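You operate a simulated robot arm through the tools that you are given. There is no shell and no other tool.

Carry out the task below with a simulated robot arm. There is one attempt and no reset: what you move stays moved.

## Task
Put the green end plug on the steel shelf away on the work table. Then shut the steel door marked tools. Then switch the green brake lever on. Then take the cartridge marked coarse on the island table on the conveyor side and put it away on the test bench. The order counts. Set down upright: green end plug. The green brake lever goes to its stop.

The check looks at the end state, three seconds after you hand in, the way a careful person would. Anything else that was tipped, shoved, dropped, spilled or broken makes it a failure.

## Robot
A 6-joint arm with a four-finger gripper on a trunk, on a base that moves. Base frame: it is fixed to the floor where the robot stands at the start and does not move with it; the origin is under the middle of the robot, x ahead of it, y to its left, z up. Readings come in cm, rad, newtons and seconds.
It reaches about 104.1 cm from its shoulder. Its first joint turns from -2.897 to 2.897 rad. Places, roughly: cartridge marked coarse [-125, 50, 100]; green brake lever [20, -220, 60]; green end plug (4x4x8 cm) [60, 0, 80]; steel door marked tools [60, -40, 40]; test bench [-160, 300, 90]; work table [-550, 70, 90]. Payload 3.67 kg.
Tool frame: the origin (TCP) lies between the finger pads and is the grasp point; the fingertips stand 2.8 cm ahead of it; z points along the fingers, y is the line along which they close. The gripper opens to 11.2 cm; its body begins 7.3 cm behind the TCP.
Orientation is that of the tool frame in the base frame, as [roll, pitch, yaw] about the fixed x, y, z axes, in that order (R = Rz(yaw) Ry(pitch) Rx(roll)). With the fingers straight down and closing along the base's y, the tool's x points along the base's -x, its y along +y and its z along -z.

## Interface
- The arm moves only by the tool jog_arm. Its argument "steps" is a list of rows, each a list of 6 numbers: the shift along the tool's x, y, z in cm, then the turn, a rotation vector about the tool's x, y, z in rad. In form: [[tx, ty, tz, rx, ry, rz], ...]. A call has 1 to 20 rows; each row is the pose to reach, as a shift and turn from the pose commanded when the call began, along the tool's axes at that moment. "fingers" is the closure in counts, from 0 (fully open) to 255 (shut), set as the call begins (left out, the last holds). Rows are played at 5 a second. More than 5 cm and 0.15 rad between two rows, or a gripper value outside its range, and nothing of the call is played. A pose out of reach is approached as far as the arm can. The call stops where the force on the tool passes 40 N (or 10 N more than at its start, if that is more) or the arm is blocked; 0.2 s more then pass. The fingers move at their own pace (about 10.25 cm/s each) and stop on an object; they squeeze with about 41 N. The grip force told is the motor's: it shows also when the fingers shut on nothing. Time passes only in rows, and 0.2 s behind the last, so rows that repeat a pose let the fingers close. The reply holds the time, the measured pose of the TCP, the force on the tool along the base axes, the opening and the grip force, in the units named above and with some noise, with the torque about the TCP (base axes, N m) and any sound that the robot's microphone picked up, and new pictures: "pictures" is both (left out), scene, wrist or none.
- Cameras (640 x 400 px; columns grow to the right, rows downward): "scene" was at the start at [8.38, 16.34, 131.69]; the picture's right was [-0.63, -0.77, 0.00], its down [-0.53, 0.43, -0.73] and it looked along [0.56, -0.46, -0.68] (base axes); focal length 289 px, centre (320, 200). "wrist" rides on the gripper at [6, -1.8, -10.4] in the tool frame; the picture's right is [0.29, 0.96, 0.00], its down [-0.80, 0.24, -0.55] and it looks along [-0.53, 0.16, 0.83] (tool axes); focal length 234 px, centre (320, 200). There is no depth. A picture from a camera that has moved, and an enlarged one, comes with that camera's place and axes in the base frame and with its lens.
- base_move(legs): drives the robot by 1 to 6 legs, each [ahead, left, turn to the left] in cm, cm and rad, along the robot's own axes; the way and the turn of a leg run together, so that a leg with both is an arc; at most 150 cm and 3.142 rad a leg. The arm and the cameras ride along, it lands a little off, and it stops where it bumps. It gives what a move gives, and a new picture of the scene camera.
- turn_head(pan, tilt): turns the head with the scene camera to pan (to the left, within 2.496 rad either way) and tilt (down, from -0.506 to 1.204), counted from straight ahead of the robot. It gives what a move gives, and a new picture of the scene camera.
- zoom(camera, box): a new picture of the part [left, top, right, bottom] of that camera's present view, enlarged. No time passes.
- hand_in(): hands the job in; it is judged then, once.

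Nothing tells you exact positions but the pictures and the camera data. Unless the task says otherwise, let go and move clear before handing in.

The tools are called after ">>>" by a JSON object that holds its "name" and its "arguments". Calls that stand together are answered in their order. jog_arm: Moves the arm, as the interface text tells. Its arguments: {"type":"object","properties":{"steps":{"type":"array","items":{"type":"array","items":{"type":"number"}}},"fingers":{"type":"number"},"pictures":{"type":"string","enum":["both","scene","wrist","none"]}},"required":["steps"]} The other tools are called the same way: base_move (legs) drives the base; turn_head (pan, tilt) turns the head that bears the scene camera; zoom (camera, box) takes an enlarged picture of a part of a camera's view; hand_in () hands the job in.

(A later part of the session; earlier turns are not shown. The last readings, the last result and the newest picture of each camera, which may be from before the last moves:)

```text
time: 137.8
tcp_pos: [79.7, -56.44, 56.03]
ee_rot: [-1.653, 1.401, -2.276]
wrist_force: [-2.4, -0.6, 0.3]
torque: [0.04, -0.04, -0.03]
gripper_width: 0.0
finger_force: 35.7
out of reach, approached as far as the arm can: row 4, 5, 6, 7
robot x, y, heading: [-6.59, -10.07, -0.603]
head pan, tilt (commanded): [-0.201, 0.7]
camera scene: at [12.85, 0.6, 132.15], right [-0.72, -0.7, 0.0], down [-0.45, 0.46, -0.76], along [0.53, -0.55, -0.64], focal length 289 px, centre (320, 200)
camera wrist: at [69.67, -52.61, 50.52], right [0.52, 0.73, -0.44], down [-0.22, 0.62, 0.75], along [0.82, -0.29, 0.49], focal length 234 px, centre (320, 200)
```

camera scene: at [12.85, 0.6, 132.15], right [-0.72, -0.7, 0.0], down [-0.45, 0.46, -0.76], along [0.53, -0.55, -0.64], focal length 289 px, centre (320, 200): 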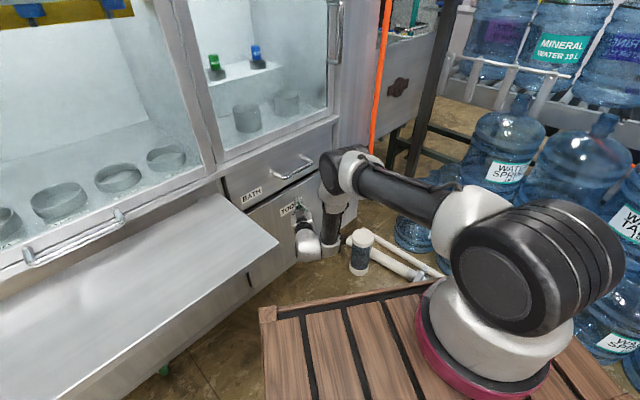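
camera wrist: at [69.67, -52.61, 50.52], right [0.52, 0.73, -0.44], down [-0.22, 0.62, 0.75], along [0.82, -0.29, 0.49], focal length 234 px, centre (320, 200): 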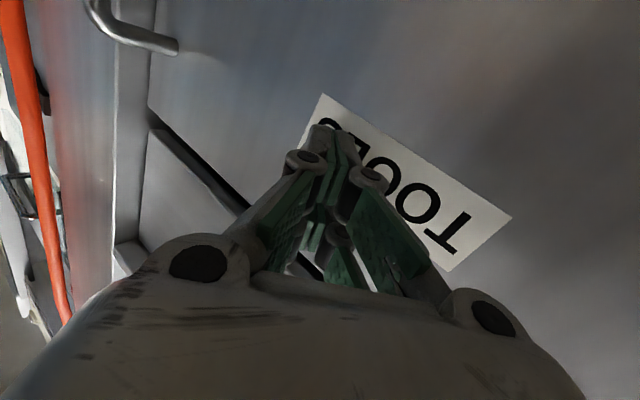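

The door is nearly flush, with a thin dark gap left. I'll push a little further.

>>> {"name": "jog_arm", "arguments": {"steps": [[0, 0, 1, 0, 0, 0], [0, 0, 2, 0, 0, 0], [0, 0, 3, 0, 0, 0], [0, 0, 4, 0, 0, 0], [0, 0, 5, 0, 0, 0], [0, 0, 5, 0, 0, 0]], "fingers": 255}}

>>> {"name": "zoom", "arguments": {"camera": "scene", "box": [200, 130, 400, 280]}}

```text
time: 138.1
tcp_pos: [79.97, -56.46, 55.88]
ee_rot: [-1.651, 1.402, -2.277]
wrist_force: [-14.0, 2.2, 5.2]
torque: [-0.08, -0.49, 0.02]
gripper_width: 0.0
finger_force: 35.5
out of reach, approached as far as the arm can: row 1
robot x, y, heading: [-6.69, -9.81, -0.598]
head pan, tilt (commanded): [-0.201, 0.7]
stopped in row 1: the force on the tool passed its limit at 60 N (the readings are from after the stop); the commanded pose is now the measured one
camera scene: at [12.76, 0.62, 132.15], right [-0.72, -0.7, 0.0], down [-0.45, 0.46, -0.77], along [0.53, -0.55, -0.64], focal length 289 px, centre (320, 200)
camera wrist: at [69.91, -52.7, 50.36], right [0.52, 0.73, -0.44], down [-0.22, 0.62, 0.75], along [0.82, -0.29, 0.48], focal length 234 px, centre (320, 200)
```

scene: 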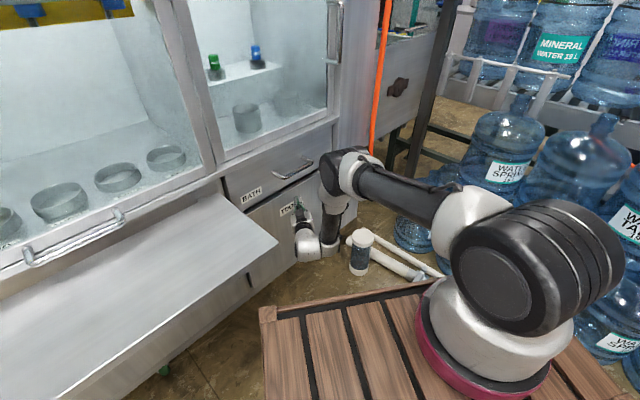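
wrist: 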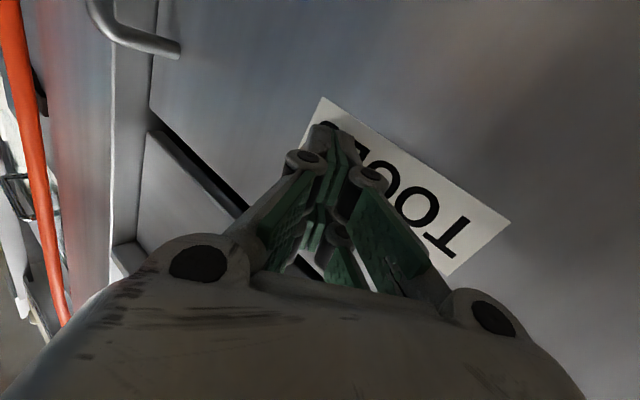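

```text
2.67 times, centred on (300, 205) of scene
camera zoom: at [12.76, 0.62, 132.15], right [-0.72, -0.7, 0.0], down [-0.45, 0.46, -0.77], along [0.53, -0.55, -0.64], focal length 771 px, centre (373, 187)
```

zoom: 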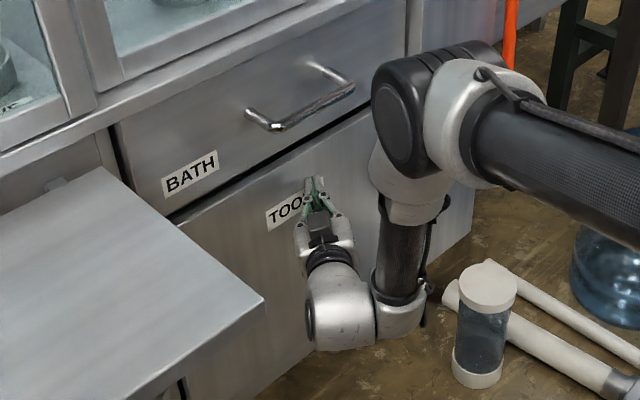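

The force limit stopped the push: the door is against its stop and looks flush under the drawer. I'll back the arm off along its axis and check that the door stays shut.

>>> {"name": "jog_arm", "arguments": {"steps": [[0, 0, -2, 0, 0, 0], [0, 0, -5, 0, 0, 0], [0, 0, -8, 0, 0, 0], [0, 0, -8, 0, 0, 0]], "fingers": 255}}

>>> {"name": "base_move", "arguments": {"legs": [[-40, 0, 0]]}}

>>> {"name": "zoom", "arguments": {"camera": "scene", "box": [180, 100, 400, 260]}}

```text
time: 139.1
tcp_pos: [73.36, -51.61, 56.02]
ee_rot: [-1.652, 1.402, -2.275]
wrist_force: [-1.0, -0.7, 0.8]
torque: [-0.03, 0.02, -0.02]
gripper_width: 0.0
finger_force: 35.1
robot x, y, heading: [-7.1, -9.94, -0.599]
head pan, tilt (commanded): [-0.201, 0.7]
camera scene: at [12.84, 0.6, 132.14], right [-0.72, -0.7, 0.0], down [-0.45, 0.46, -0.76], along [0.53, -0.55, -0.64], focal length 289 px, centre (320, 200)
camera wrist: at [63.33, -47.82, 50.52], right [0.52, 0.73, -0.44], down [-0.22, 0.62, 0.75], along [0.82, -0.29, 0.48], focal length 234 px, centre (320, 200)
```

scene: 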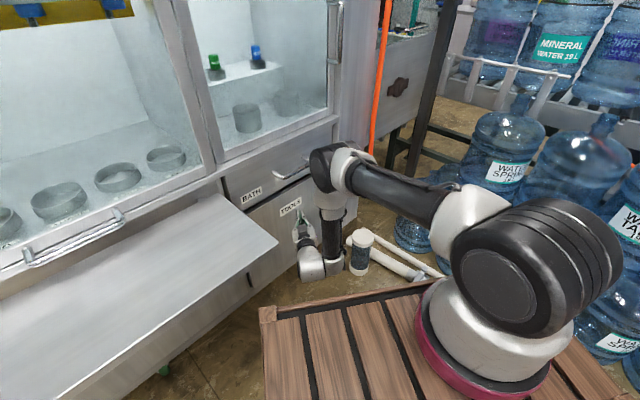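
wrist: 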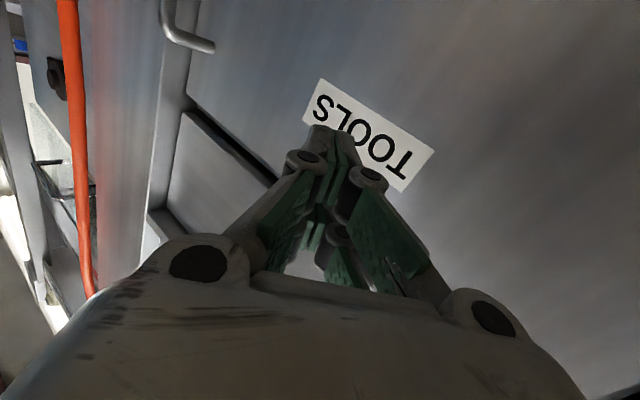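

```text
time: 141.6
tcp_pos: [40.64, -28.2, 56.05]
ee_rot: [-1.652, 1.401, -2.266]
wrist_force: [-0.4, 0.0, 0.0]
torque: [-0.03, -0.04, 0.0]
gripper_width: 0.0
finger_force: 35.8
robot x, y, heading: [-39.86, 12.47, -0.591]
head pan, tilt (commanded): [-0.201, 0.7]
camera scene: at [-20.51, 23.24, 132.14], right [-0.71, -0.7, 0.0], down [-0.45, 0.46, -0.76], along [0.54, -0.54, -0.64], focal length 289 px, centre (320, 200)
```

scene: 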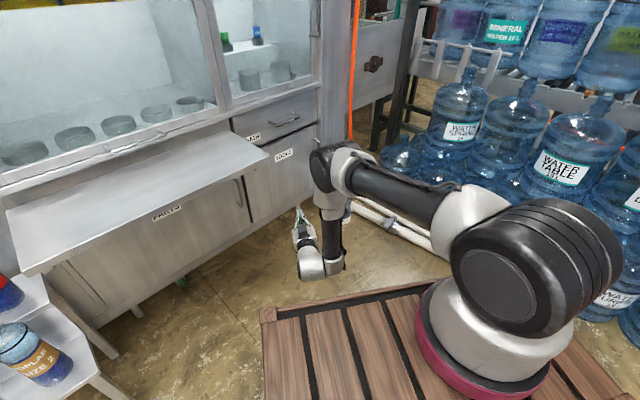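

```text
2.50 times, centred on (290, 180) of scene
camera zoom: at [-20.51, 23.24, 132.14], right [-0.71, -0.7, 0.0], down [-0.45, 0.46, -0.76], along [0.54, -0.54, -0.64], focal length 723 px, centre (395, 250)
```

zoom: 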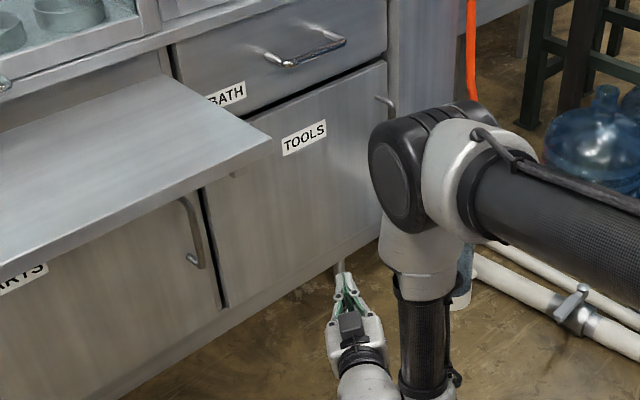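

The tools door is shut and flush. Next is the green brake lever near [20, -220, 60], by the conveyor behind the bottles, so I'll look for it.

>>> {"name": "turn_head", "arguments": {"pan": -0.75, "tilt": 0.3}}

>>> {"name": "zoom", "arguments": {"camera": "scene", "box": [160, 100, 480, 300]}}

```text
time: 142.6
tcp_pos: [40.62, -28.25, 56.08]
ee_rot: [-1.652, 1.401, -2.266]
wrist_force: [-0.8, 0.5, 1.0]
torque: [0.03, -0.01, -0.01]
gripper_width: 0.0
finger_force: 35.7
robot x, y, heading: [-40.02, 12.18, -0.589]
head pan, tilt (commanded): [-0.75, 0.3]
camera scene: at [-24.34, 20.18, 135.75], right [-0.97, -0.23, 0.0], down [-0.07, 0.29, -0.96], along [0.22, -0.93, -0.3], focal length 289 px, centre (320, 200)
```

scene: 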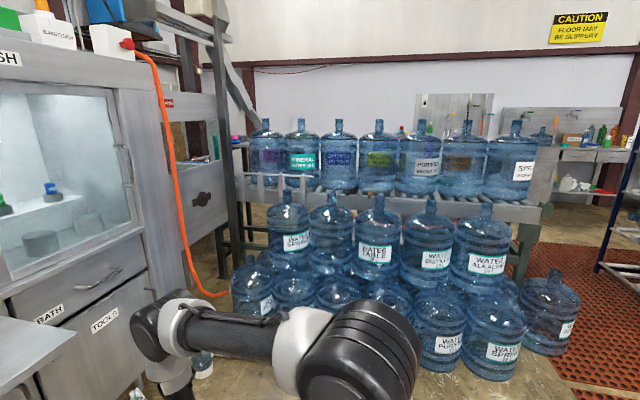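

```text
2.00 times, centred on (320, 200) of scene
camera zoom: at [-24.34, 20.18, 135.75], right [-0.97, -0.23, 0.0], down [-0.07, 0.29, -0.96], along [0.22, -0.93, -0.3], focal length 578 px, centre (320, 200)
```

zoom: 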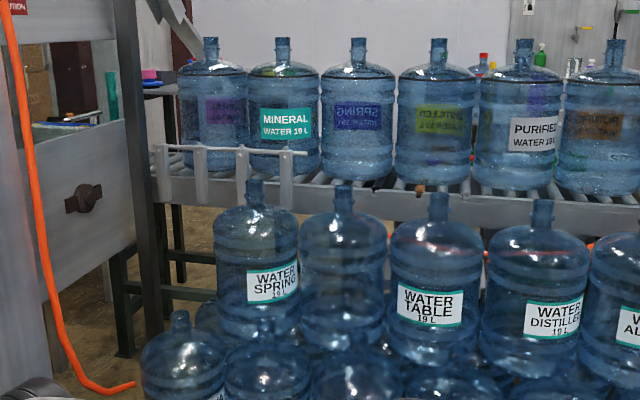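

The lever isn't visible from this side, so it's probably on the far side of the conveyor. I'll sidestep into open floor and fold the arm up before going around.

>>> {"name": "base_move", "arguments": {"legs": [[0, -36, 0]]}}

>>> {"name": "jog_arm", "arguments": {"steps": [[-4.5, 0, 0, 0, 0, 0], [-9, 0, 0, 0, 0, 0], [-13.5, 0, 0, 0, 0, 0], [-18, 0, 0, 0, 0, 0], [-22.5, 0, 0, 0, 0, 0], [-27, 0, 0, 0, 0, 0], [-31.5, 0, 0, 0, 0, 0], [-36, 0, 0, 0, 0, 0], [-40, 0, 0, 0, 0, 0], [-40, 0, 0, 0, 0, 0]], "fingers": 255, "pictures": "scene"}}

```text
time: 144.9
tcp_pos: [20.59, -58.14, 56.1]
ee_rot: [-1.652, 1.402, -2.275]
wrist_force: [0.1, -0.7, -0.6]
torque: [0.03, -0.01, -0.03]
gripper_width: 0.0
finger_force: 35.6
robot x, y, heading: [-59.83, -16.88, -0.599]
head pan, tilt (commanded): [-0.75, 0.3]
camera scene: at [-43.92, -9.15, 135.76], right [-0.98, -0.22, 0.0], down [-0.07, 0.29, -0.96], along [0.21, -0.93, -0.3], focal length 289 px, centre (320, 200)
```

scene: 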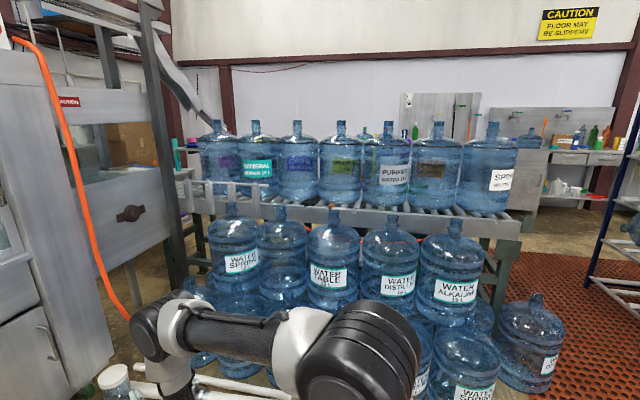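

```text
time: 147.1
tcp_pos: [24.94, -52.91, 95.62]
ee_rot: [-1.656, 1.401, -2.278]
wrist_force: [-0.6, -0.4, 0.2]
torque: [0.01, 0.01, -0.01]
gripper_width: 0.0
finger_force: 35.6
robot x, y, heading: [-59.9, -17.18, -0.598]
head pan, tilt (commanded): [-0.75, 0.3]
camera scene: at [-43.92, -9.15, 135.76], right [-0.98, -0.22, 0.0], down [-0.07, 0.29, -0.96], along [0.21, -0.93, -0.3], focal length 289 px, centre (320, 200)
```

scene: 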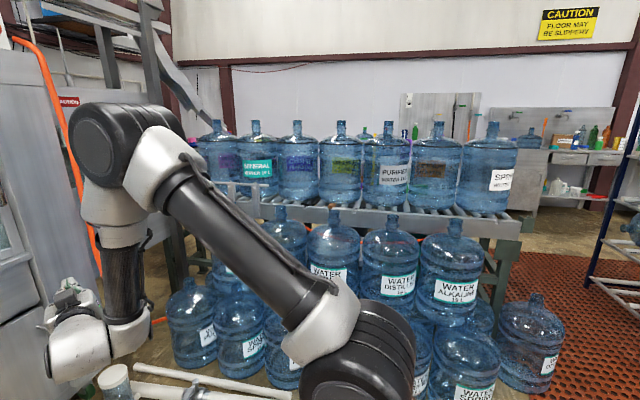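

The arm is raised, so I'll rotate the gripper back to pointing down and retract it over the base for travel.

>>> {"name": "jog_arm", "arguments": {"steps": [[-1.28, -1.63, -3.19, -0.0125, 0.141, 0.011], [-2.56, -3.27, -6.38, -0.025, 0.282, 0.022], [-3.85, -4.9, -9.57, -0.037, 0.424, 0.034], [-5.13, -6.53, -12.76, -0.05, 0.565, 0.045], [-6.4, -8.17, -15.95, -0.062, 0.706, 0.056], [-7.7, -9.8, -19.1, -0.075, 0.847, 0.067], [-9, -11.4, -22.3, -0.087, 0.988, 0.078], [-10.3, -13.1, -25.5, -0.1, 1.129, 0.089], [-11.5, -14.7, -28.7, -0.112, 1.271, 0.101], [-12.8, -16.3, -31.9, -0.125, 1.412, 0.112], [-14.1, -18, -35.1, -0.137, 1.553, 0.123], [-14.1, -18, -35.1, -0.137, 1.553, 0.123]], "fingers": 255, "pictures": "scene"}}

```text
time: 149.7
tcp_pos: [-12.27, -45.41, 112.98]
ee_rot: [-3.14, -0.002, 2.531]
wrist_force: [-0.3, 0.3, 0.0]
torque: [0.01, 0.0, 0.02]
gripper_width: 0.0
finger_force: 36.0
robot x, y, heading: [-59.84, -16.89, -0.596]
head pan, tilt (commanded): [-0.75, 0.3]
camera scene: at [-43.93, -9.15, 135.76], right [-0.98, -0.22, 0.0], down [-0.07, 0.29, -0.96], along [0.21, -0.93, -0.3], focal length 289 px, centre (320, 200)
```

scene: 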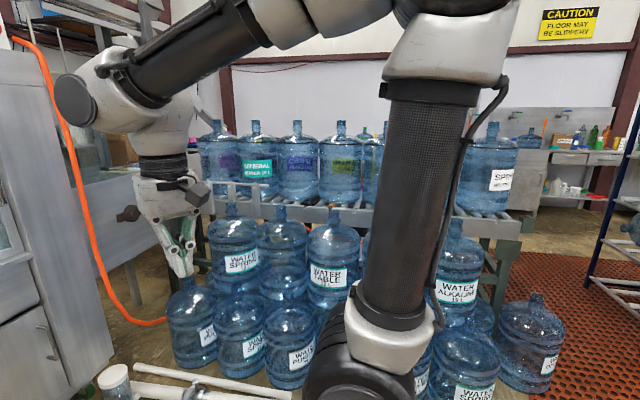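

>>> {"name": "turn_head", "arguments": {"pan": -1.45, "tilt": 0.35}}

>>> {"name": "zoom", "arguments": {"camera": "scene", "box": [0, 60, 480, 360]}}

```text
time: 150.8
tcp_pos: [-12.27, -45.46, 112.96]
ee_rot: [-3.14, 0.001, 2.528]
wrist_force: [0.5, -0.1, 0.6]
torque: [0.03, -0.02, 0.02]
gripper_width: 0.0
finger_force: 35.6
robot x, y, heading: [-59.64, -16.69, -0.601]
head pan, tilt (commanded): [-1.45, 0.351]
camera scene: at [-50.26, -8.32, 135.29], right [-0.89, 0.46, 0.0], down [0.16, 0.31, -0.94], along [-0.43, -0.83, -0.34], focal length 289 px, centre (320, 200)
```

scene: 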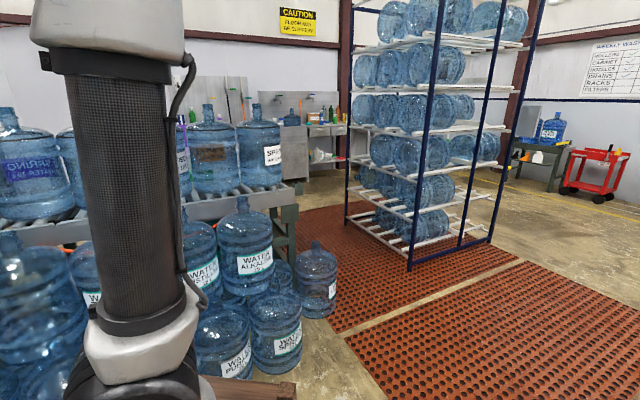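

```text
1.33 times, centred on (240, 210) of scene
camera zoom: at [-50.26, -8.32, 135.29], right [-0.89, 0.46, 0.0], down [0.16, 0.31, -0.94], along [-0.43, -0.83, -0.34], focal length 385 px, centre (427, 187)
```

zoom: 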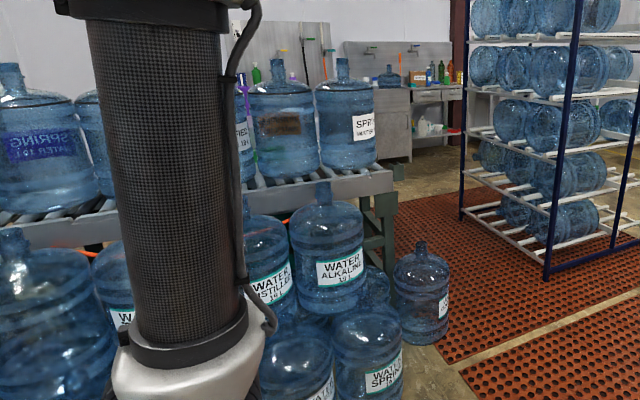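

There's a gap of about 78 cm between the last bottle (x≈-134) and the rack (x≈-212), wide enough for my 52 cm width. I'll turn to face -y and line up with the gap.

>>> {"name": "base_move", "arguments": {"legs": [[0, 0, -0.972], [22, -112, 0]]}}

>>> {"name": "turn_head", "arguments": {"pan": 0, "tilt": 0.5}}

```text
time: 159.1
tcp_pos: [-166.78, -95.34, 112.94]
ee_rot: [-3.141, 0.0, 1.578]
wrist_force: [0.0, -1.5, 0.8]
torque: [0.02, -0.02, 0.0]
gripper_width: 0.01
finger_force: 35.6
robot x, y, heading: [-170.82, -39.48, -1.549]
head pan, tilt (commanded): [-1.45, 0.351]
camera scene: at [-158.73, -42.74, 135.29], right [-0.14, 0.99, 0.0], down [0.34, 0.05, -0.94], along [-0.93, -0.13, -0.34], focal length 289 px, centre (320, 200)
```

scene: 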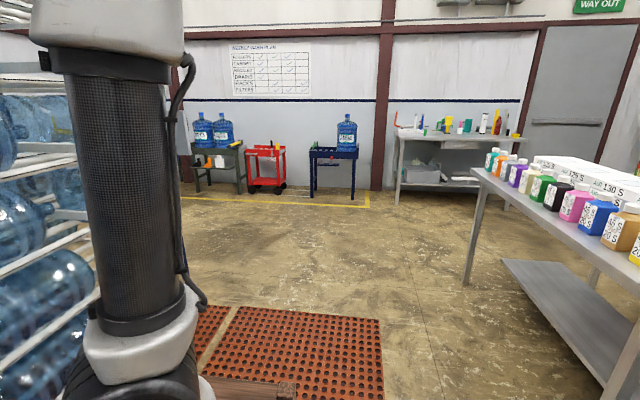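

```text
time: 160.6
tcp_pos: [-166.7, -95.22, 112.94]
ee_rot: [-3.14, -0.001, 1.575]
wrist_force: [0.0, -0.3, 0.6]
torque: [0.0, 0.01, -0.01]
gripper_width: 0.0
finger_force: 36.3
robot x, y, heading: [-170.76, -40.16, -1.555]
head pan, tilt (commanded): [0.0, 0.499]
camera scene: at [-149.33, -50.53, 133.92], right [-1.0, -0.02, 0.0], down [-0.01, 0.48, -0.88], along [0.02, -0.88, -0.48], focal length 289 px, centre (320, 200)
```

scene: 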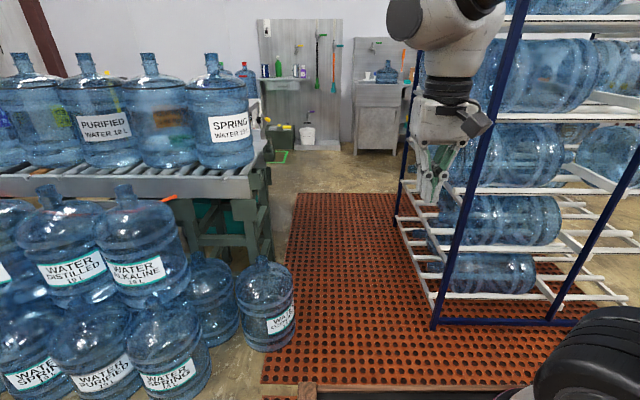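

The gap is centred at x≈-170 and I'm lined up with it. I'll correct the heading slightly and drive through in stages.

>>> {"name": "base_move", "arguments": {"legs": [[0, 0, -0.016], [70, 0, 0]]}}

```text
time: 164.8
tcp_pos: [-170.13, -165.93, 113.05]
ee_rot: [-3.14, -0.001, 1.528]
wrist_force: [0.0, 0.5, -0.5]
torque: [-0.01, 0.0, 0.01]
gripper_width: 0.0
finger_force: 35.5
robot x, y, heading: [-171.89, -110.56, -1.596]
head pan, tilt (commanded): [0.0, 0.499]
camera scene: at [-150.63, -122.02, 133.92], right [-1.0, 0.03, 0.0], down [0.01, 0.48, -0.88], along [-0.02, -0.88, -0.48], focal length 289 px, centre (320, 200)
```

scene: 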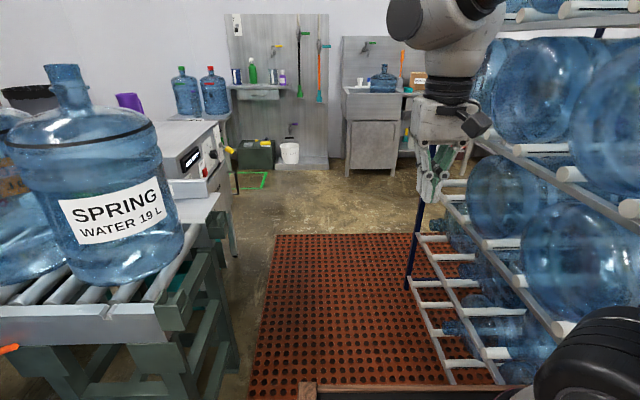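

>>> {"name": "base_move", "arguments": {"legs": [[0, 2, 0.026], [80, 0, 0]]}}

>>> {"name": "turn_head", "arguments": {"pan": 0.9, "tilt": 0.4}}

```text
time: 169.4
tcp_pos: [-167.52, -244.15, 113.03]
ee_rot: [-3.139, -0.002, 1.547]
wrist_force: [0.2, -0.5, 1.4]
torque: [0.02, 0.02, 0.0]
gripper_width: 0.03
finger_force: 35.7
robot x, y, heading: [-170.26, -188.94, -1.577]
head pan, tilt (commanded): [0.0, 0.499]
camera scene: at [-148.83, -199.92, 133.92], right [-1.0, 0.01, 0.0], down [0.0, 0.48, -0.88], along [-0.01, -0.88, -0.48], focal length 289 px, centre (320, 200)
```

scene: 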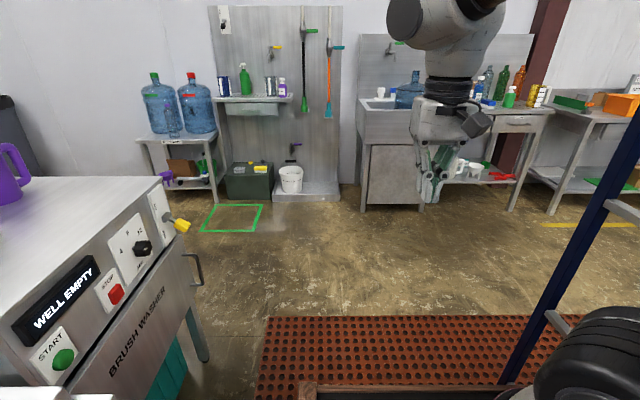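

```text
time: 170.6
tcp_pos: [-167.6, -244.15, 113.03]
ee_rot: [-3.139, 0.0, 1.546]
wrist_force: [-0.1, 0.5, 0.3]
torque: [-0.01, 0.0, 0.01]
gripper_width: 0.0
finger_force: 35.8
robot x, y, heading: [-170.27, -188.44, -1.58]
head pan, tilt (commanded): [0.901, 0.4]
camera scene: at [-141.54, -196.65, 134.83], right [-0.63, -0.78, 0.0], down [-0.3, 0.24, -0.92], along [0.72, -0.58, -0.39], focal length 289 px, centre (320, 200)
```

scene: 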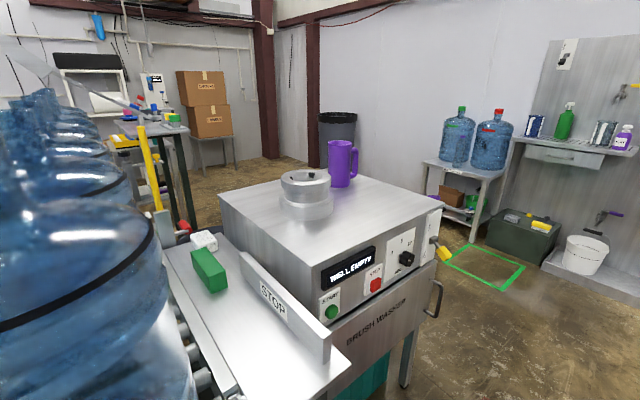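

>>> {"name": "zoom", "arguments": {"camera": "scene", "box": [80, 80, 320, 330]}}

>>> {"name": "turn_head", "arguments": {"pan": 1.2, "tilt": 0.5}}

```text
1.60 times, centred on (200, 205) of scene
camera zoom: at [-141.54, -196.65, 134.83], right [-0.63, -0.78, 0.0], down [-0.3, 0.24, -0.92], along [0.72, -0.58, -0.39], focal length 462 px, centre (512, 192)
```

zoom: 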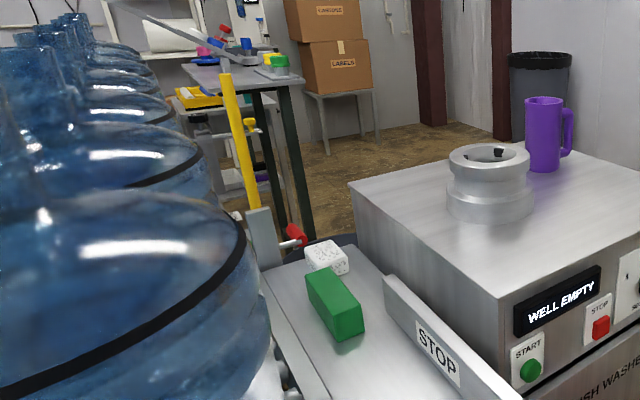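

```text
time: 171.4
tcp_pos: [-167.65, -244.08, 112.92]
ee_rot: [-3.138, 0.0, 1.547]
wrist_force: [0.3, 0.0, 0.0]
torque: [0.01, 0.0, -0.01]
gripper_width: 0.01
finger_force: 35.9
robot x, y, heading: [-170.48, -188.55, -1.582]
head pan, tilt (commanded): [1.201, 0.499]
camera scene: at [-140.3, -194.19, 133.92], right [-0.37, -0.93, 0.0], down [-0.44, 0.18, -0.88], along [0.82, -0.33, -0.48], focal length 289 px, centre (320, 200)
```

scene: 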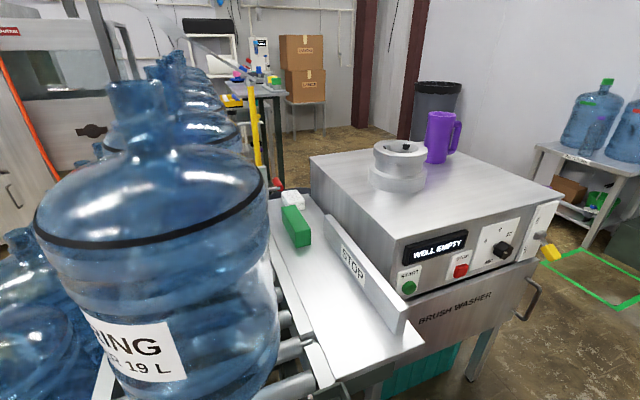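

A brush washer stands on the far side at about x -92 to -30, y -300 to -234, and the lever should be beyond it. I'll drive past the rack's end, turn to face +x, and go along behind the washer.

>>> {"name": "base_move", "arguments": {"legs": [[148, 0, 0.01], [0, 0, 1.575]]}}

>>> {"name": "turn_head", "arguments": {"pan": 0.3, "tilt": 0.4}}

```text
time: 182.7
tcp_pos: [-114.67, -331.34, 112.98]
ee_rot: [-3.137, -0.001, -3.113]
wrist_force: [-0.6, 0.4, -0.9]
torque: [-0.03, 0.03, -0.02]
gripper_width: 0.0
finger_force: 35.5
robot x, y, heading: [-169.9, -336.95, 0.046]
head pan, tilt (commanded): [1.201, 0.499]
camera scene: at [-165.82, -306.65, 133.92], right [0.95, -0.32, 0.0], down [-0.15, -0.45, -0.88], along [0.28, 0.83, -0.48], focal length 289 px, centre (320, 200)
```

scene: 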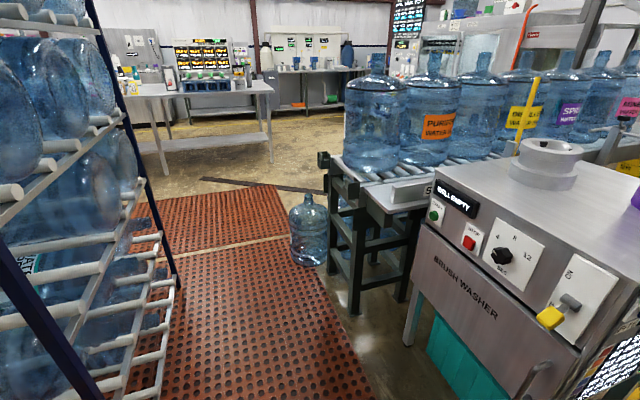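

```text
time: 183.9
tcp_pos: [-114.56, -331.32, 112.98]
ee_rot: [-3.139, -0.001, -3.113]
wrist_force: [0.8, -0.6, -0.1]
torque: [0.0, -0.03, -0.02]
gripper_width: 0.0
finger_force: 35.5
robot x, y, heading: [-169.66, -336.82, 0.046]
head pan, tilt (commanded): [0.3, 0.4]
camera scene: at [-160.01, -312.13, 134.83], right [0.34, -0.94, 0.0], down [-0.37, -0.13, -0.92], along [0.87, 0.31, -0.39], focal length 289 px, centre (320, 200)
```

scene: 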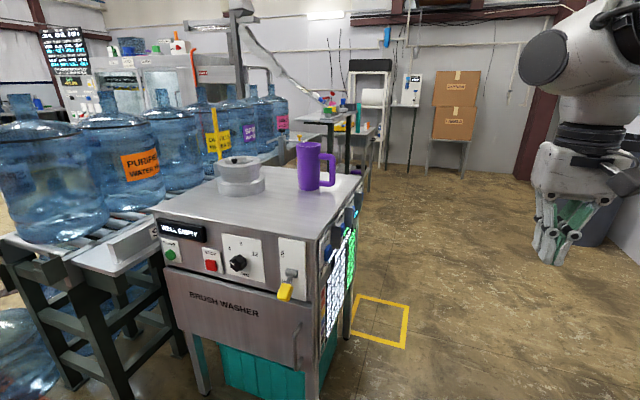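

>>> {"name": "base_move", "arguments": {"legs": [[0, 0, -0.046], [130, 0, 0]]}}

>>> {"name": "turn_head", "arguments": {"pan": 0.9, "tilt": 0.5}}

```text
time: 190.7
tcp_pos: [14.29, -335.07, 112.93]
ee_rot: [-3.138, -0.001, 3.118]
wrist_force: [-0.2, -0.4, 0.9]
torque: [0.03, 0.03, 0.03]
gripper_width: 0.01
finger_force: 36.0
robot x, y, heading: [-41.24, -337.34, -0.005]
head pan, tilt (commanded): [0.3, 0.4]
camera scene: at [-30.1, -313.32, 134.83], right [0.29, -0.96, 0.0], down [-0.37, -0.11, -0.92], along [0.88, 0.26, -0.39], focal length 289 px, centre (320, 200)
```

scene: 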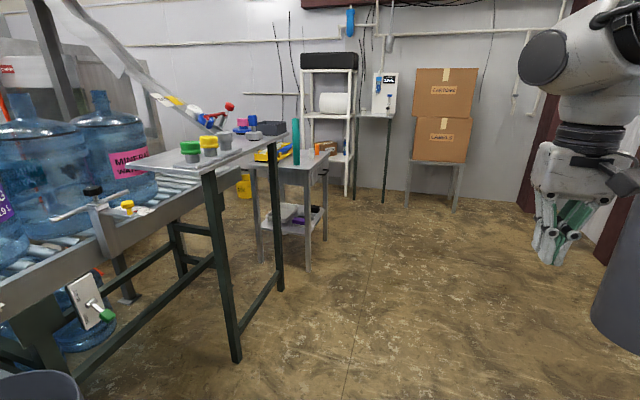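

```text
time: 191.7
tcp_pos: [14.34, -335.0, 112.95]
ee_rot: [-3.137, 0.0, 3.118]
wrist_force: [0.0, -0.1, 0.3]
torque: [0.01, 0.0, 0.02]
gripper_width: 0.01
finger_force: 35.8
robot x, y, heading: [-41.54, -337.64, -0.006]
head pan, tilt (commanded): [0.901, 0.499]
camera scene: at [-33.25, -308.91, 133.92], right [0.78, -0.63, 0.0], down [-0.3, -0.37, -0.88], along [0.55, 0.68, -0.48], focal length 289 px, centre (320, 200)
```

scene: 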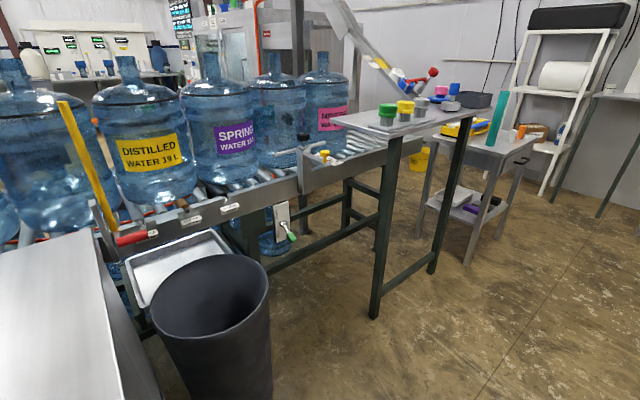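

There it is: a lever with a green handle on a plate hanging under the conveyor's far-side rail. I'll zoom in on it.

>>> {"name": "zoom", "arguments": {"camera": "scene", "box": [180, 130, 380, 270]}}

>>> {"name": "zoom", "arguments": {"camera": "scene", "box": [255, 190, 315, 250]}}

```text
2.86 times, centred on (280, 200) of scene
camera zoom: at [-33.25, -308.91, 133.92], right [0.78, -0.63, 0.0], down [-0.3, -0.37, -0.88], along [0.55, 0.68, -0.48], focal length 826 px, centre (434, 200)
```

zoom: 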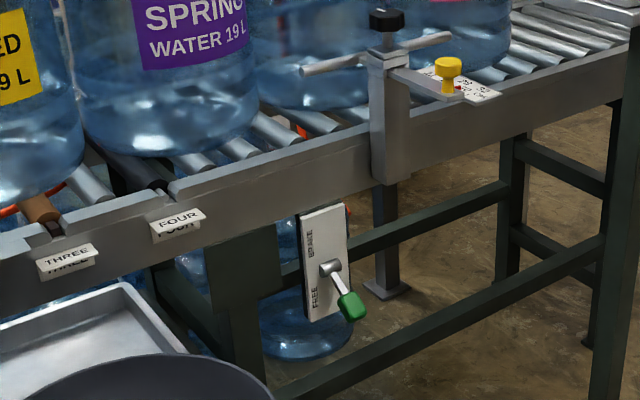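

```text
6.67 times, centred on (285, 220) of scene
camera zoom: at [-33.25, -308.91, 133.92], right [0.78, -0.63, 0.0], down [-0.3, -0.37, -0.88], along [0.55, 0.68, -0.48], focal length 1927 px, centre (553, 67)
```

zoom: 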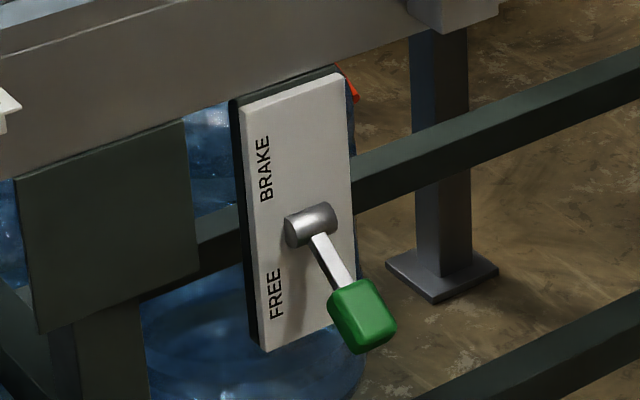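

The plate reads BRAKE at the top and FREE at the bottom, and the green handle points down at FREE, so it must swing up. I'll move along to triangulate it.

>>> {"name": "base_move", "arguments": {"legs": [[58, 0, 0.005]]}}

>>> {"name": "turn_head", "arguments": {"pan": 1.5, "tilt": 0.6}}

>>> {"name": "zoom", "arguments": {"camera": "scene", "box": [240, 130, 400, 250]}}

```text
time: 195.0
tcp_pos: [71.48, -335.16, 112.95]
ee_rot: [-3.139, -0.001, 3.121]
wrist_force: [0.0, -0.4, 0.2]
torque: [-0.01, -0.02, -0.01]
gripper_width: 0.0
finger_force: 35.9
robot x, y, heading: [16.34, -337.8, -0.006]
head pan, tilt (commanded): [0.901, 0.499]
camera scene: at [23.76, -309.27, 133.92], right [0.78, -0.63, 0.0], down [-0.3, -0.37, -0.88], along [0.55, 0.69, -0.48], focal length 289 px, centre (320, 200)
```

scene: 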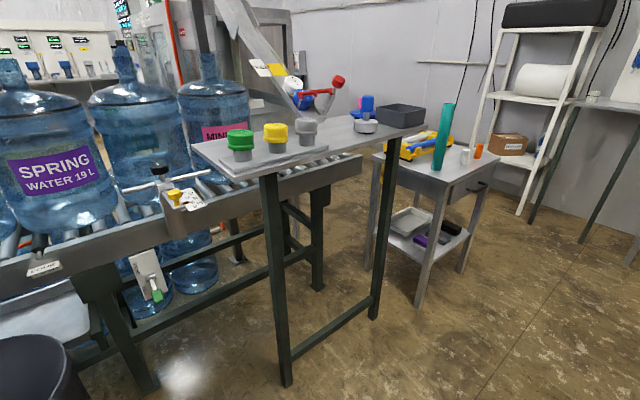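

```text
time: 196.0
tcp_pos: [71.22, -335.21, 113.01]
ee_rot: [-3.14, -0.001, 3.121]
wrist_force: [0.1, -0.2, 0.4]
torque: [0.03, 0.01, 0.03]
gripper_width: 0.0
finger_force: 35.7
robot x, y, heading: [15.87, -337.93, -0.003]
head pan, tilt (commanded): [1.499, 0.6]
camera scene: at [18.76, -307.56, 133.01], right [1.0, -0.08, 0.0], down [-0.04, -0.56, -0.83], along [0.06, 0.82, -0.56], focal length 289 px, centre (320, 200)
```

scene: 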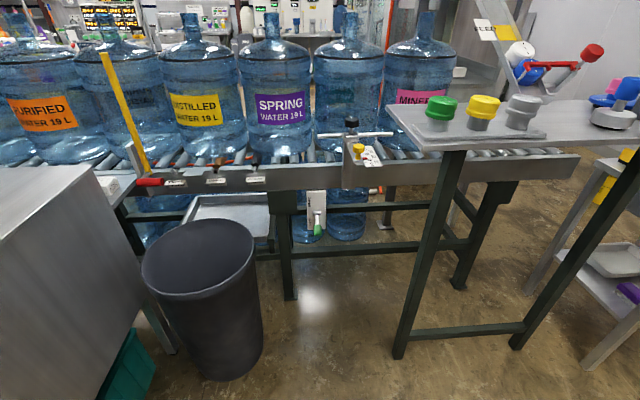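

```text
3.33 times, centred on (320, 190) of scene
camera zoom: at [18.76, -307.56, 133.01], right [1.0, -0.08, 0.0], down [-0.04, -0.56, -0.83], along [0.06, 0.82, -0.56], focal length 963 px, centre (320, 233)
```

zoom: 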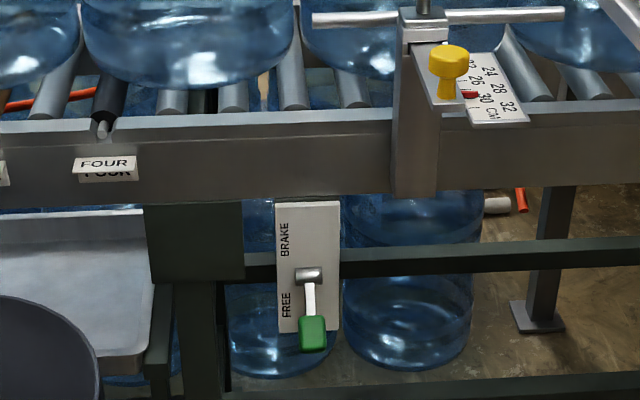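

I triangulate the hub at ≈[24.4, -210.6, 60] and the green handle at ≈[24.5, -216.7, 55.4], about 38° below horizontal. I'll stand facing +y with the fist under the handle and lift it. First I'll check the space behind me.

>>> {"name": "turn_head", "arguments": {"pan": -1.4, "tilt": 0.7}}

>>> {"name": "base_move", "arguments": {"legs": [[0, 0, 1.574]]}}

>>> {"name": "turn_head", "arguments": {"pan": 0, "tilt": 0.6}}

```text
time: 198.5
tcp_pos: [71.29, -335.18, 112.87]
ee_rot: [-3.139, 0.0, 3.12]
wrist_force: [0.2, 0.0, 0.2]
torque: [0.01, 0.02, 0.0]
gripper_width: 0.02
finger_force: 35.2
robot x, y, heading: [15.92, -337.98, -0.004]
head pan, tilt (commanded): [-1.4, 0.7]
camera scene: at [19.48, -324.75, 132.15], right [-0.99, -0.17, 0.0], down [-0.11, 0.64, -0.76], along [0.13, -0.75, -0.64], focal length 289 px, centre (320, 200)
```

scene: 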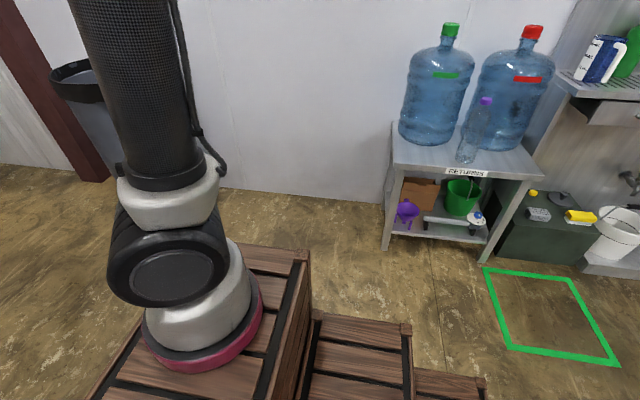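

```text
time: 202.8
tcp_pos: [11.85, -282.69, 112.99]
ee_rot: [-3.138, 0.0, -1.568]
wrist_force: [0.6, 0.2, 0.5]
torque: [0.0, 0.01, 0.04]
gripper_width: 0.02
finger_force: 35.6
robot x, y, heading: [16.04, -338.02, 1.59]
head pan, tilt (commanded): [-1.4, 0.7]
camera scene: at [2.76, -334.66, 132.15], right [0.19, -0.98, 0.0], down [-0.63, -0.12, -0.76], along [0.75, 0.14, -0.64], focal length 289 px, centre (320, 200)
```

scene: 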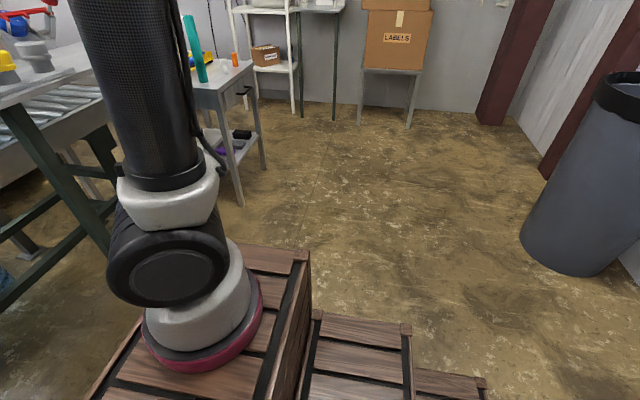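

```text
time: 204.3
tcp_pos: [11.72, -282.56, 112.97]
ee_rot: [-3.138, 0.0, -1.567]
wrist_force: [0.1, -0.3, -0.2]
torque: [0.01, -0.04, 0.02]
gripper_width: 0.02
finger_force: 35.5
robot x, y, heading: [15.95, -337.89, 1.589]
head pan, tilt (commanded): [0.0, 0.6]
camera scene: at [-5.75, -327.43, 133.01], right [1.0, 0.02, 0.0], down [0.01, -0.56, -0.82], along [-0.02, 0.82, -0.57], focal length 289 px, centre (320, 200)
```

scene: 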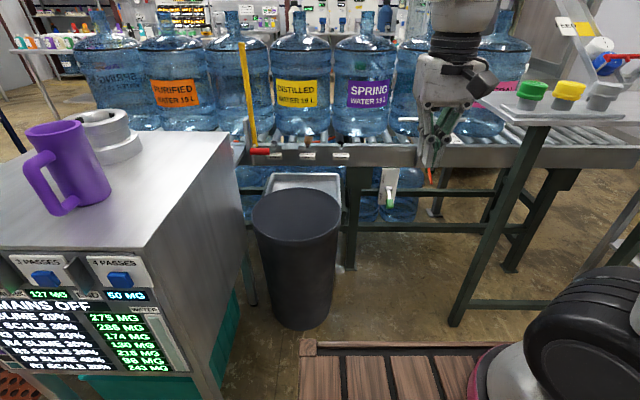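

The bin is at ≈[-17, -238] with its rim at z≈65, and the cap table's left edge is at x≈50, so the lever at x≈24.5 is reachable between them. I'll back up and shift right to re-pose the arm in open space.

>>> {"name": "base_move", "arguments": {"legs": [[-30, -18, -0.018]]}}

>>> {"name": "jog_arm", "arguments": {"steps": [[-2.5, 0, 0, 0, -0.143, 0], [-5, 0, 0, 0, -0.286, 0], [-7.5, 0, 0, 0, -0.429, 0], [-10, 0, 0, 0, -0.571, 0], [-12.5, 0, 0, 0, -0.714, 0], [-15, 0, 0, 0, -0.857, 0], [-18, 0, 1, 0, -1.0, 0], [-21, 0, 3, 0, -1.143, 0], [-24, 0, 6, 0, -1.286, 0], [-27, 0, 9, 0, -1.428, 0], [-30, 0, 12, 0, -1.571, 0], [-33, 0, 15, 0, -1.571, 0], [-36, 0, 18, 0, -1.571, 0], [-38, 0, 21, 0, -1.571, 0], [-40, 0, 24, 0, -1.571, 0], [-40, 0, 27, 0, -1.571, 0], [-40, 0, 30, 0, -1.571, 0], [-40, 0, 30, 0, -1.571, 0]], "fingers": 255}}

```text
time: 206.6
tcp_pos: [30.96, -312.97, 112.99]
ee_rot: [-3.137, 0.0, -1.581]
wrist_force: [0.3, 0.2, 0.0]
torque: [0.0, -0.02, 0.01]
gripper_width: 0.02
finger_force: 35.4
robot x, y, heading: [34.09, -368.46, 1.573]
head pan, tilt (commanded): [0.0, 0.6]
camera scene: at [12.74, -357.48, 133.01], right [1.0, 0.0, 0.0], down [0.0, -0.56, -0.83], along [0.0, 0.83, -0.56], focal length 289 px, centre (320, 200)
```

scene: 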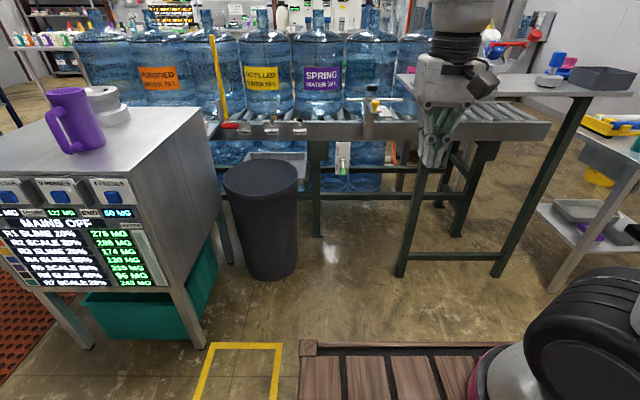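

```text
time: 210.4
tcp_pos: [26.57, -270.83, 84.46]
ee_rot: [-1.675, 1.475, -0.167]
wrist_force: [-0.7, 0.1, 0.1]
torque: [0.0, 0.0, 0.02]
gripper_width: 0.0
finger_force: 35.4
out of reach, approached as far as the arm can: row 6, 7, 9, 10, 11, 12, 13, 14, 15, 16, 17, 18
robot x, y, heading: [34.28, -368.18, 1.575]
head pan, tilt (commanded): [0.0, 0.6]
camera scene: at [12.74, -357.47, 133.01], right [1.0, 0.0, 0.0], down [0.0, -0.57, -0.82], along [0.0, 0.82, -0.57], focal length 289 px, centre (320, 200)
camera wrist: at [28.24, -281.54, 78.68], right [-0.92, 0.06, -0.38], down [-0.35, -0.53, 0.78], along [-0.15, 0.85, 0.51], focal length 234 px, centre (320, 200)
```

scene: 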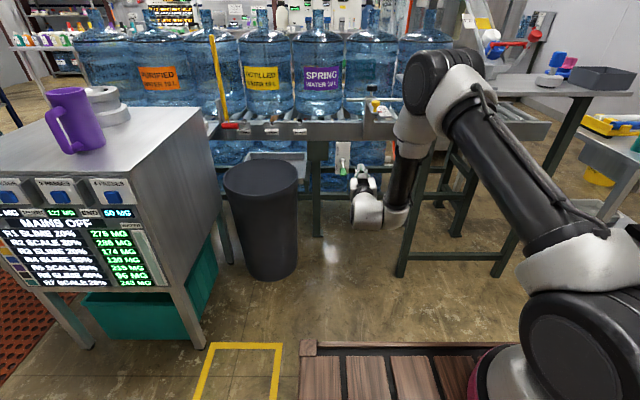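
wrist: 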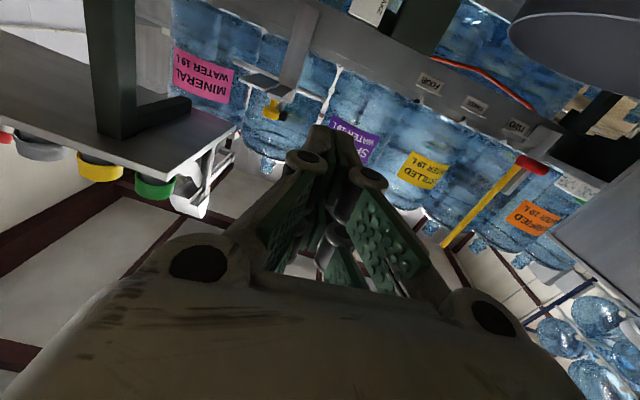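

The gripper points toward the conveyor, clear of the bin and the cap table. I'll lower it to about z≈46 here.

>>> {"name": "jog_arm", "arguments": {"steps": [[4.4, 0, 0, 0, 0, 0], [8.8, 0, 0, 0, 0, 0], [13.2, 0, 0, 0, 0, 0], [17.6, 0, 0, 0, 0, 0], [22, 0, 0, 0, 0, 0], [26.4, 0, 0, 0, 0, 0], [30.8, 0, 0, 0, 0, 0], [35.2, 0, 0, 0, 0, 0], [39, 0, 0, 0, 0, 0], [39, 0, 0, 0, 0, 0]], "fingers": 255}}

```text
time: 212.6
tcp_pos: [28.26, -271.82, 45.56]
ee_rot: [-1.682, 1.476, -0.197]
wrist_force: [0.7, 0.2, -0.8]
torque: [0.04, -0.01, 0.0]
gripper_width: 0.0
finger_force: 35.8
out of reach, approached as far as the arm can: row 2, 3, 4, 5, 6, 7, 8, 9, 10
robot x, y, heading: [34.27, -368.32, 1.574]
head pan, tilt (commanded): [0.0, 0.6]
camera scene: at [12.74, -357.47, 133.01], right [1.0, 0.0, 0.0], down [0.0, -0.57, -0.82], along [0.0, 0.82, -0.57], focal length 289 px, centre (320, 200)
camera wrist: at [29.83, -282.58, 39.87], right [-0.92, 0.07, -0.38], down [-0.36, -0.52, 0.78], along [-0.14, 0.85, 0.5], focal length 234 px, centre (320, 200)
```

scene: 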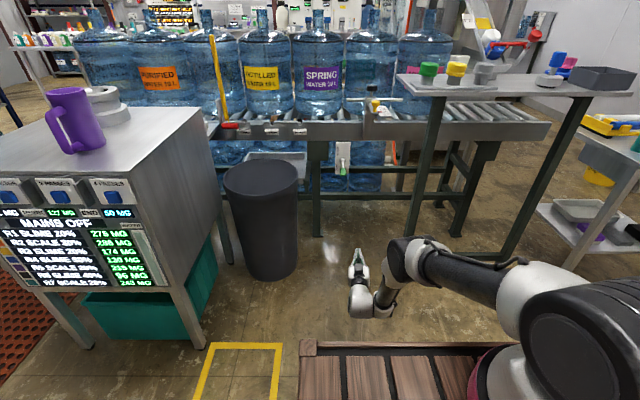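
wrist: 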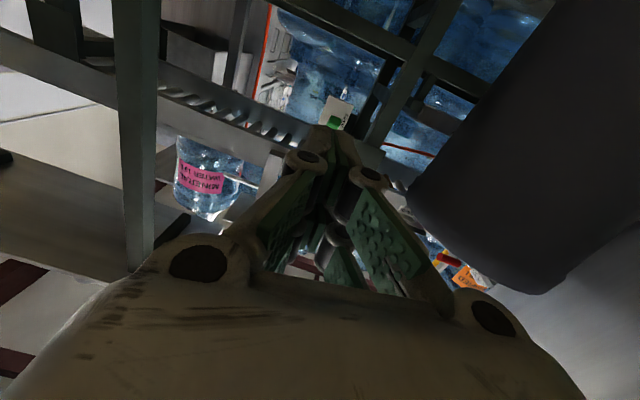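

The wrist view confirms the lever's position. I'll drive forward 40 cm with a 4 cm shift left, to line up just short of the handle.

>>> {"name": "base_move", "arguments": {"legs": [[40, 4, 0]]}}

>>> {"name": "turn_head", "arguments": {"pan": -0.15, "tilt": 0.75}}

>>> {"name": "jog_arm", "arguments": {"steps": [[0, 0, 0, 0, 0, 0]], "pictures": "wrist"}}

>>> {"name": "zoom", "arguments": {"camera": "scene", "box": [240, 80, 440, 220]}}

```text
time: 215.1
tcp_pos: [23.81, -231.84, 45.72]
ee_rot: [-1.685, 1.476, -0.193]
wrist_force: [-1.0, -0.1, -0.5]
torque: [-0.03, 0.02, 0.0]
gripper_width: 0.01
finger_force: 35.7
robot x, y, heading: [30.37, -328.33, 1.579]
head pan, tilt (commanded): [0.0, 0.6]
camera scene: at [8.56, -317.5, 133.01], right [1.0, 0.01, 0.0], down [0.0, -0.56, -0.83], along [-0.01, 0.82, -0.57], focal length 289 px, centre (320, 200)
```

scene: 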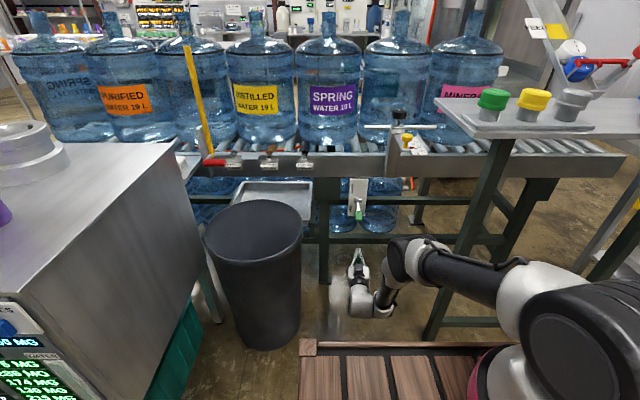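

```text
time: 215.8
tcp_pos: [23.85, -231.91, 45.64]
ee_rot: [-1.685, 1.478, -0.193]
wrist_force: [0.0, -0.3, 0.7]
torque: [0.01, 0.0, 0.03]
gripper_width: 0.0
finger_force: 36.0
robot x, y, heading: [29.99, -328.24, 1.576]
head pan, tilt (commanded): [-0.15, 0.75]
camera scene: at [9.8, -318.14, 131.72], right [0.99, -0.14, 0.0], down [-0.1, -0.67, -0.73], along [0.1, 0.72, -0.68], focal length 289 px, centre (320, 200)
```

scene: 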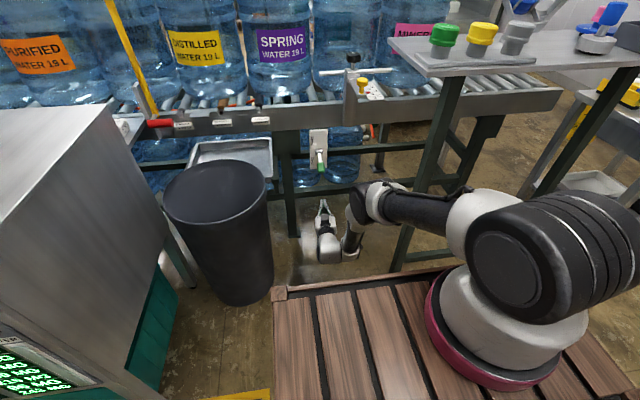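

```text
time: 216.2
tcp_pos: [23.89, -231.86, 45.61]
ee_rot: [-1.685, 1.477, -0.194]
wrist_force: [-0.1, 0.0, 0.4]
torque: [0.01, 0.02, 0.0]
gripper_width: 0.0
finger_force: 35.4
robot x, y, heading: [30.24, -328.45, 1.581]
head pan, tilt (commanded): [-0.15, 0.75]
camera wrist: at [25.44, -242.57, 39.89], right [-0.92, 0.07, -0.38], down [-0.36, -0.52, 0.78], along [-0.14, 0.85, 0.5], focal length 234 px, centre (320, 200)
```

wrist: 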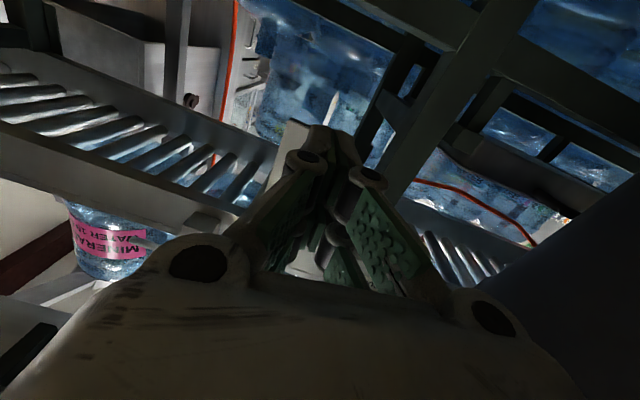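

```text
2.86 times, centred on (340, 150) of scene
camera zoom: at [9.8, -318.14, 131.72], right [0.99, -0.14, 0.0], down [-0.1, -0.68, -0.73], along [0.1, 0.72, -0.68], focal length 826 px, centre (263, 343)
```

zoom: 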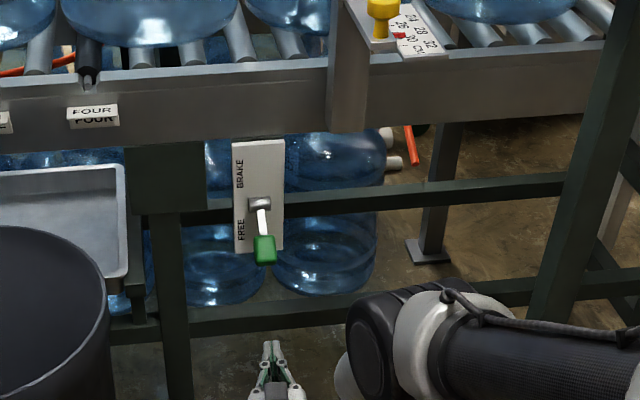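

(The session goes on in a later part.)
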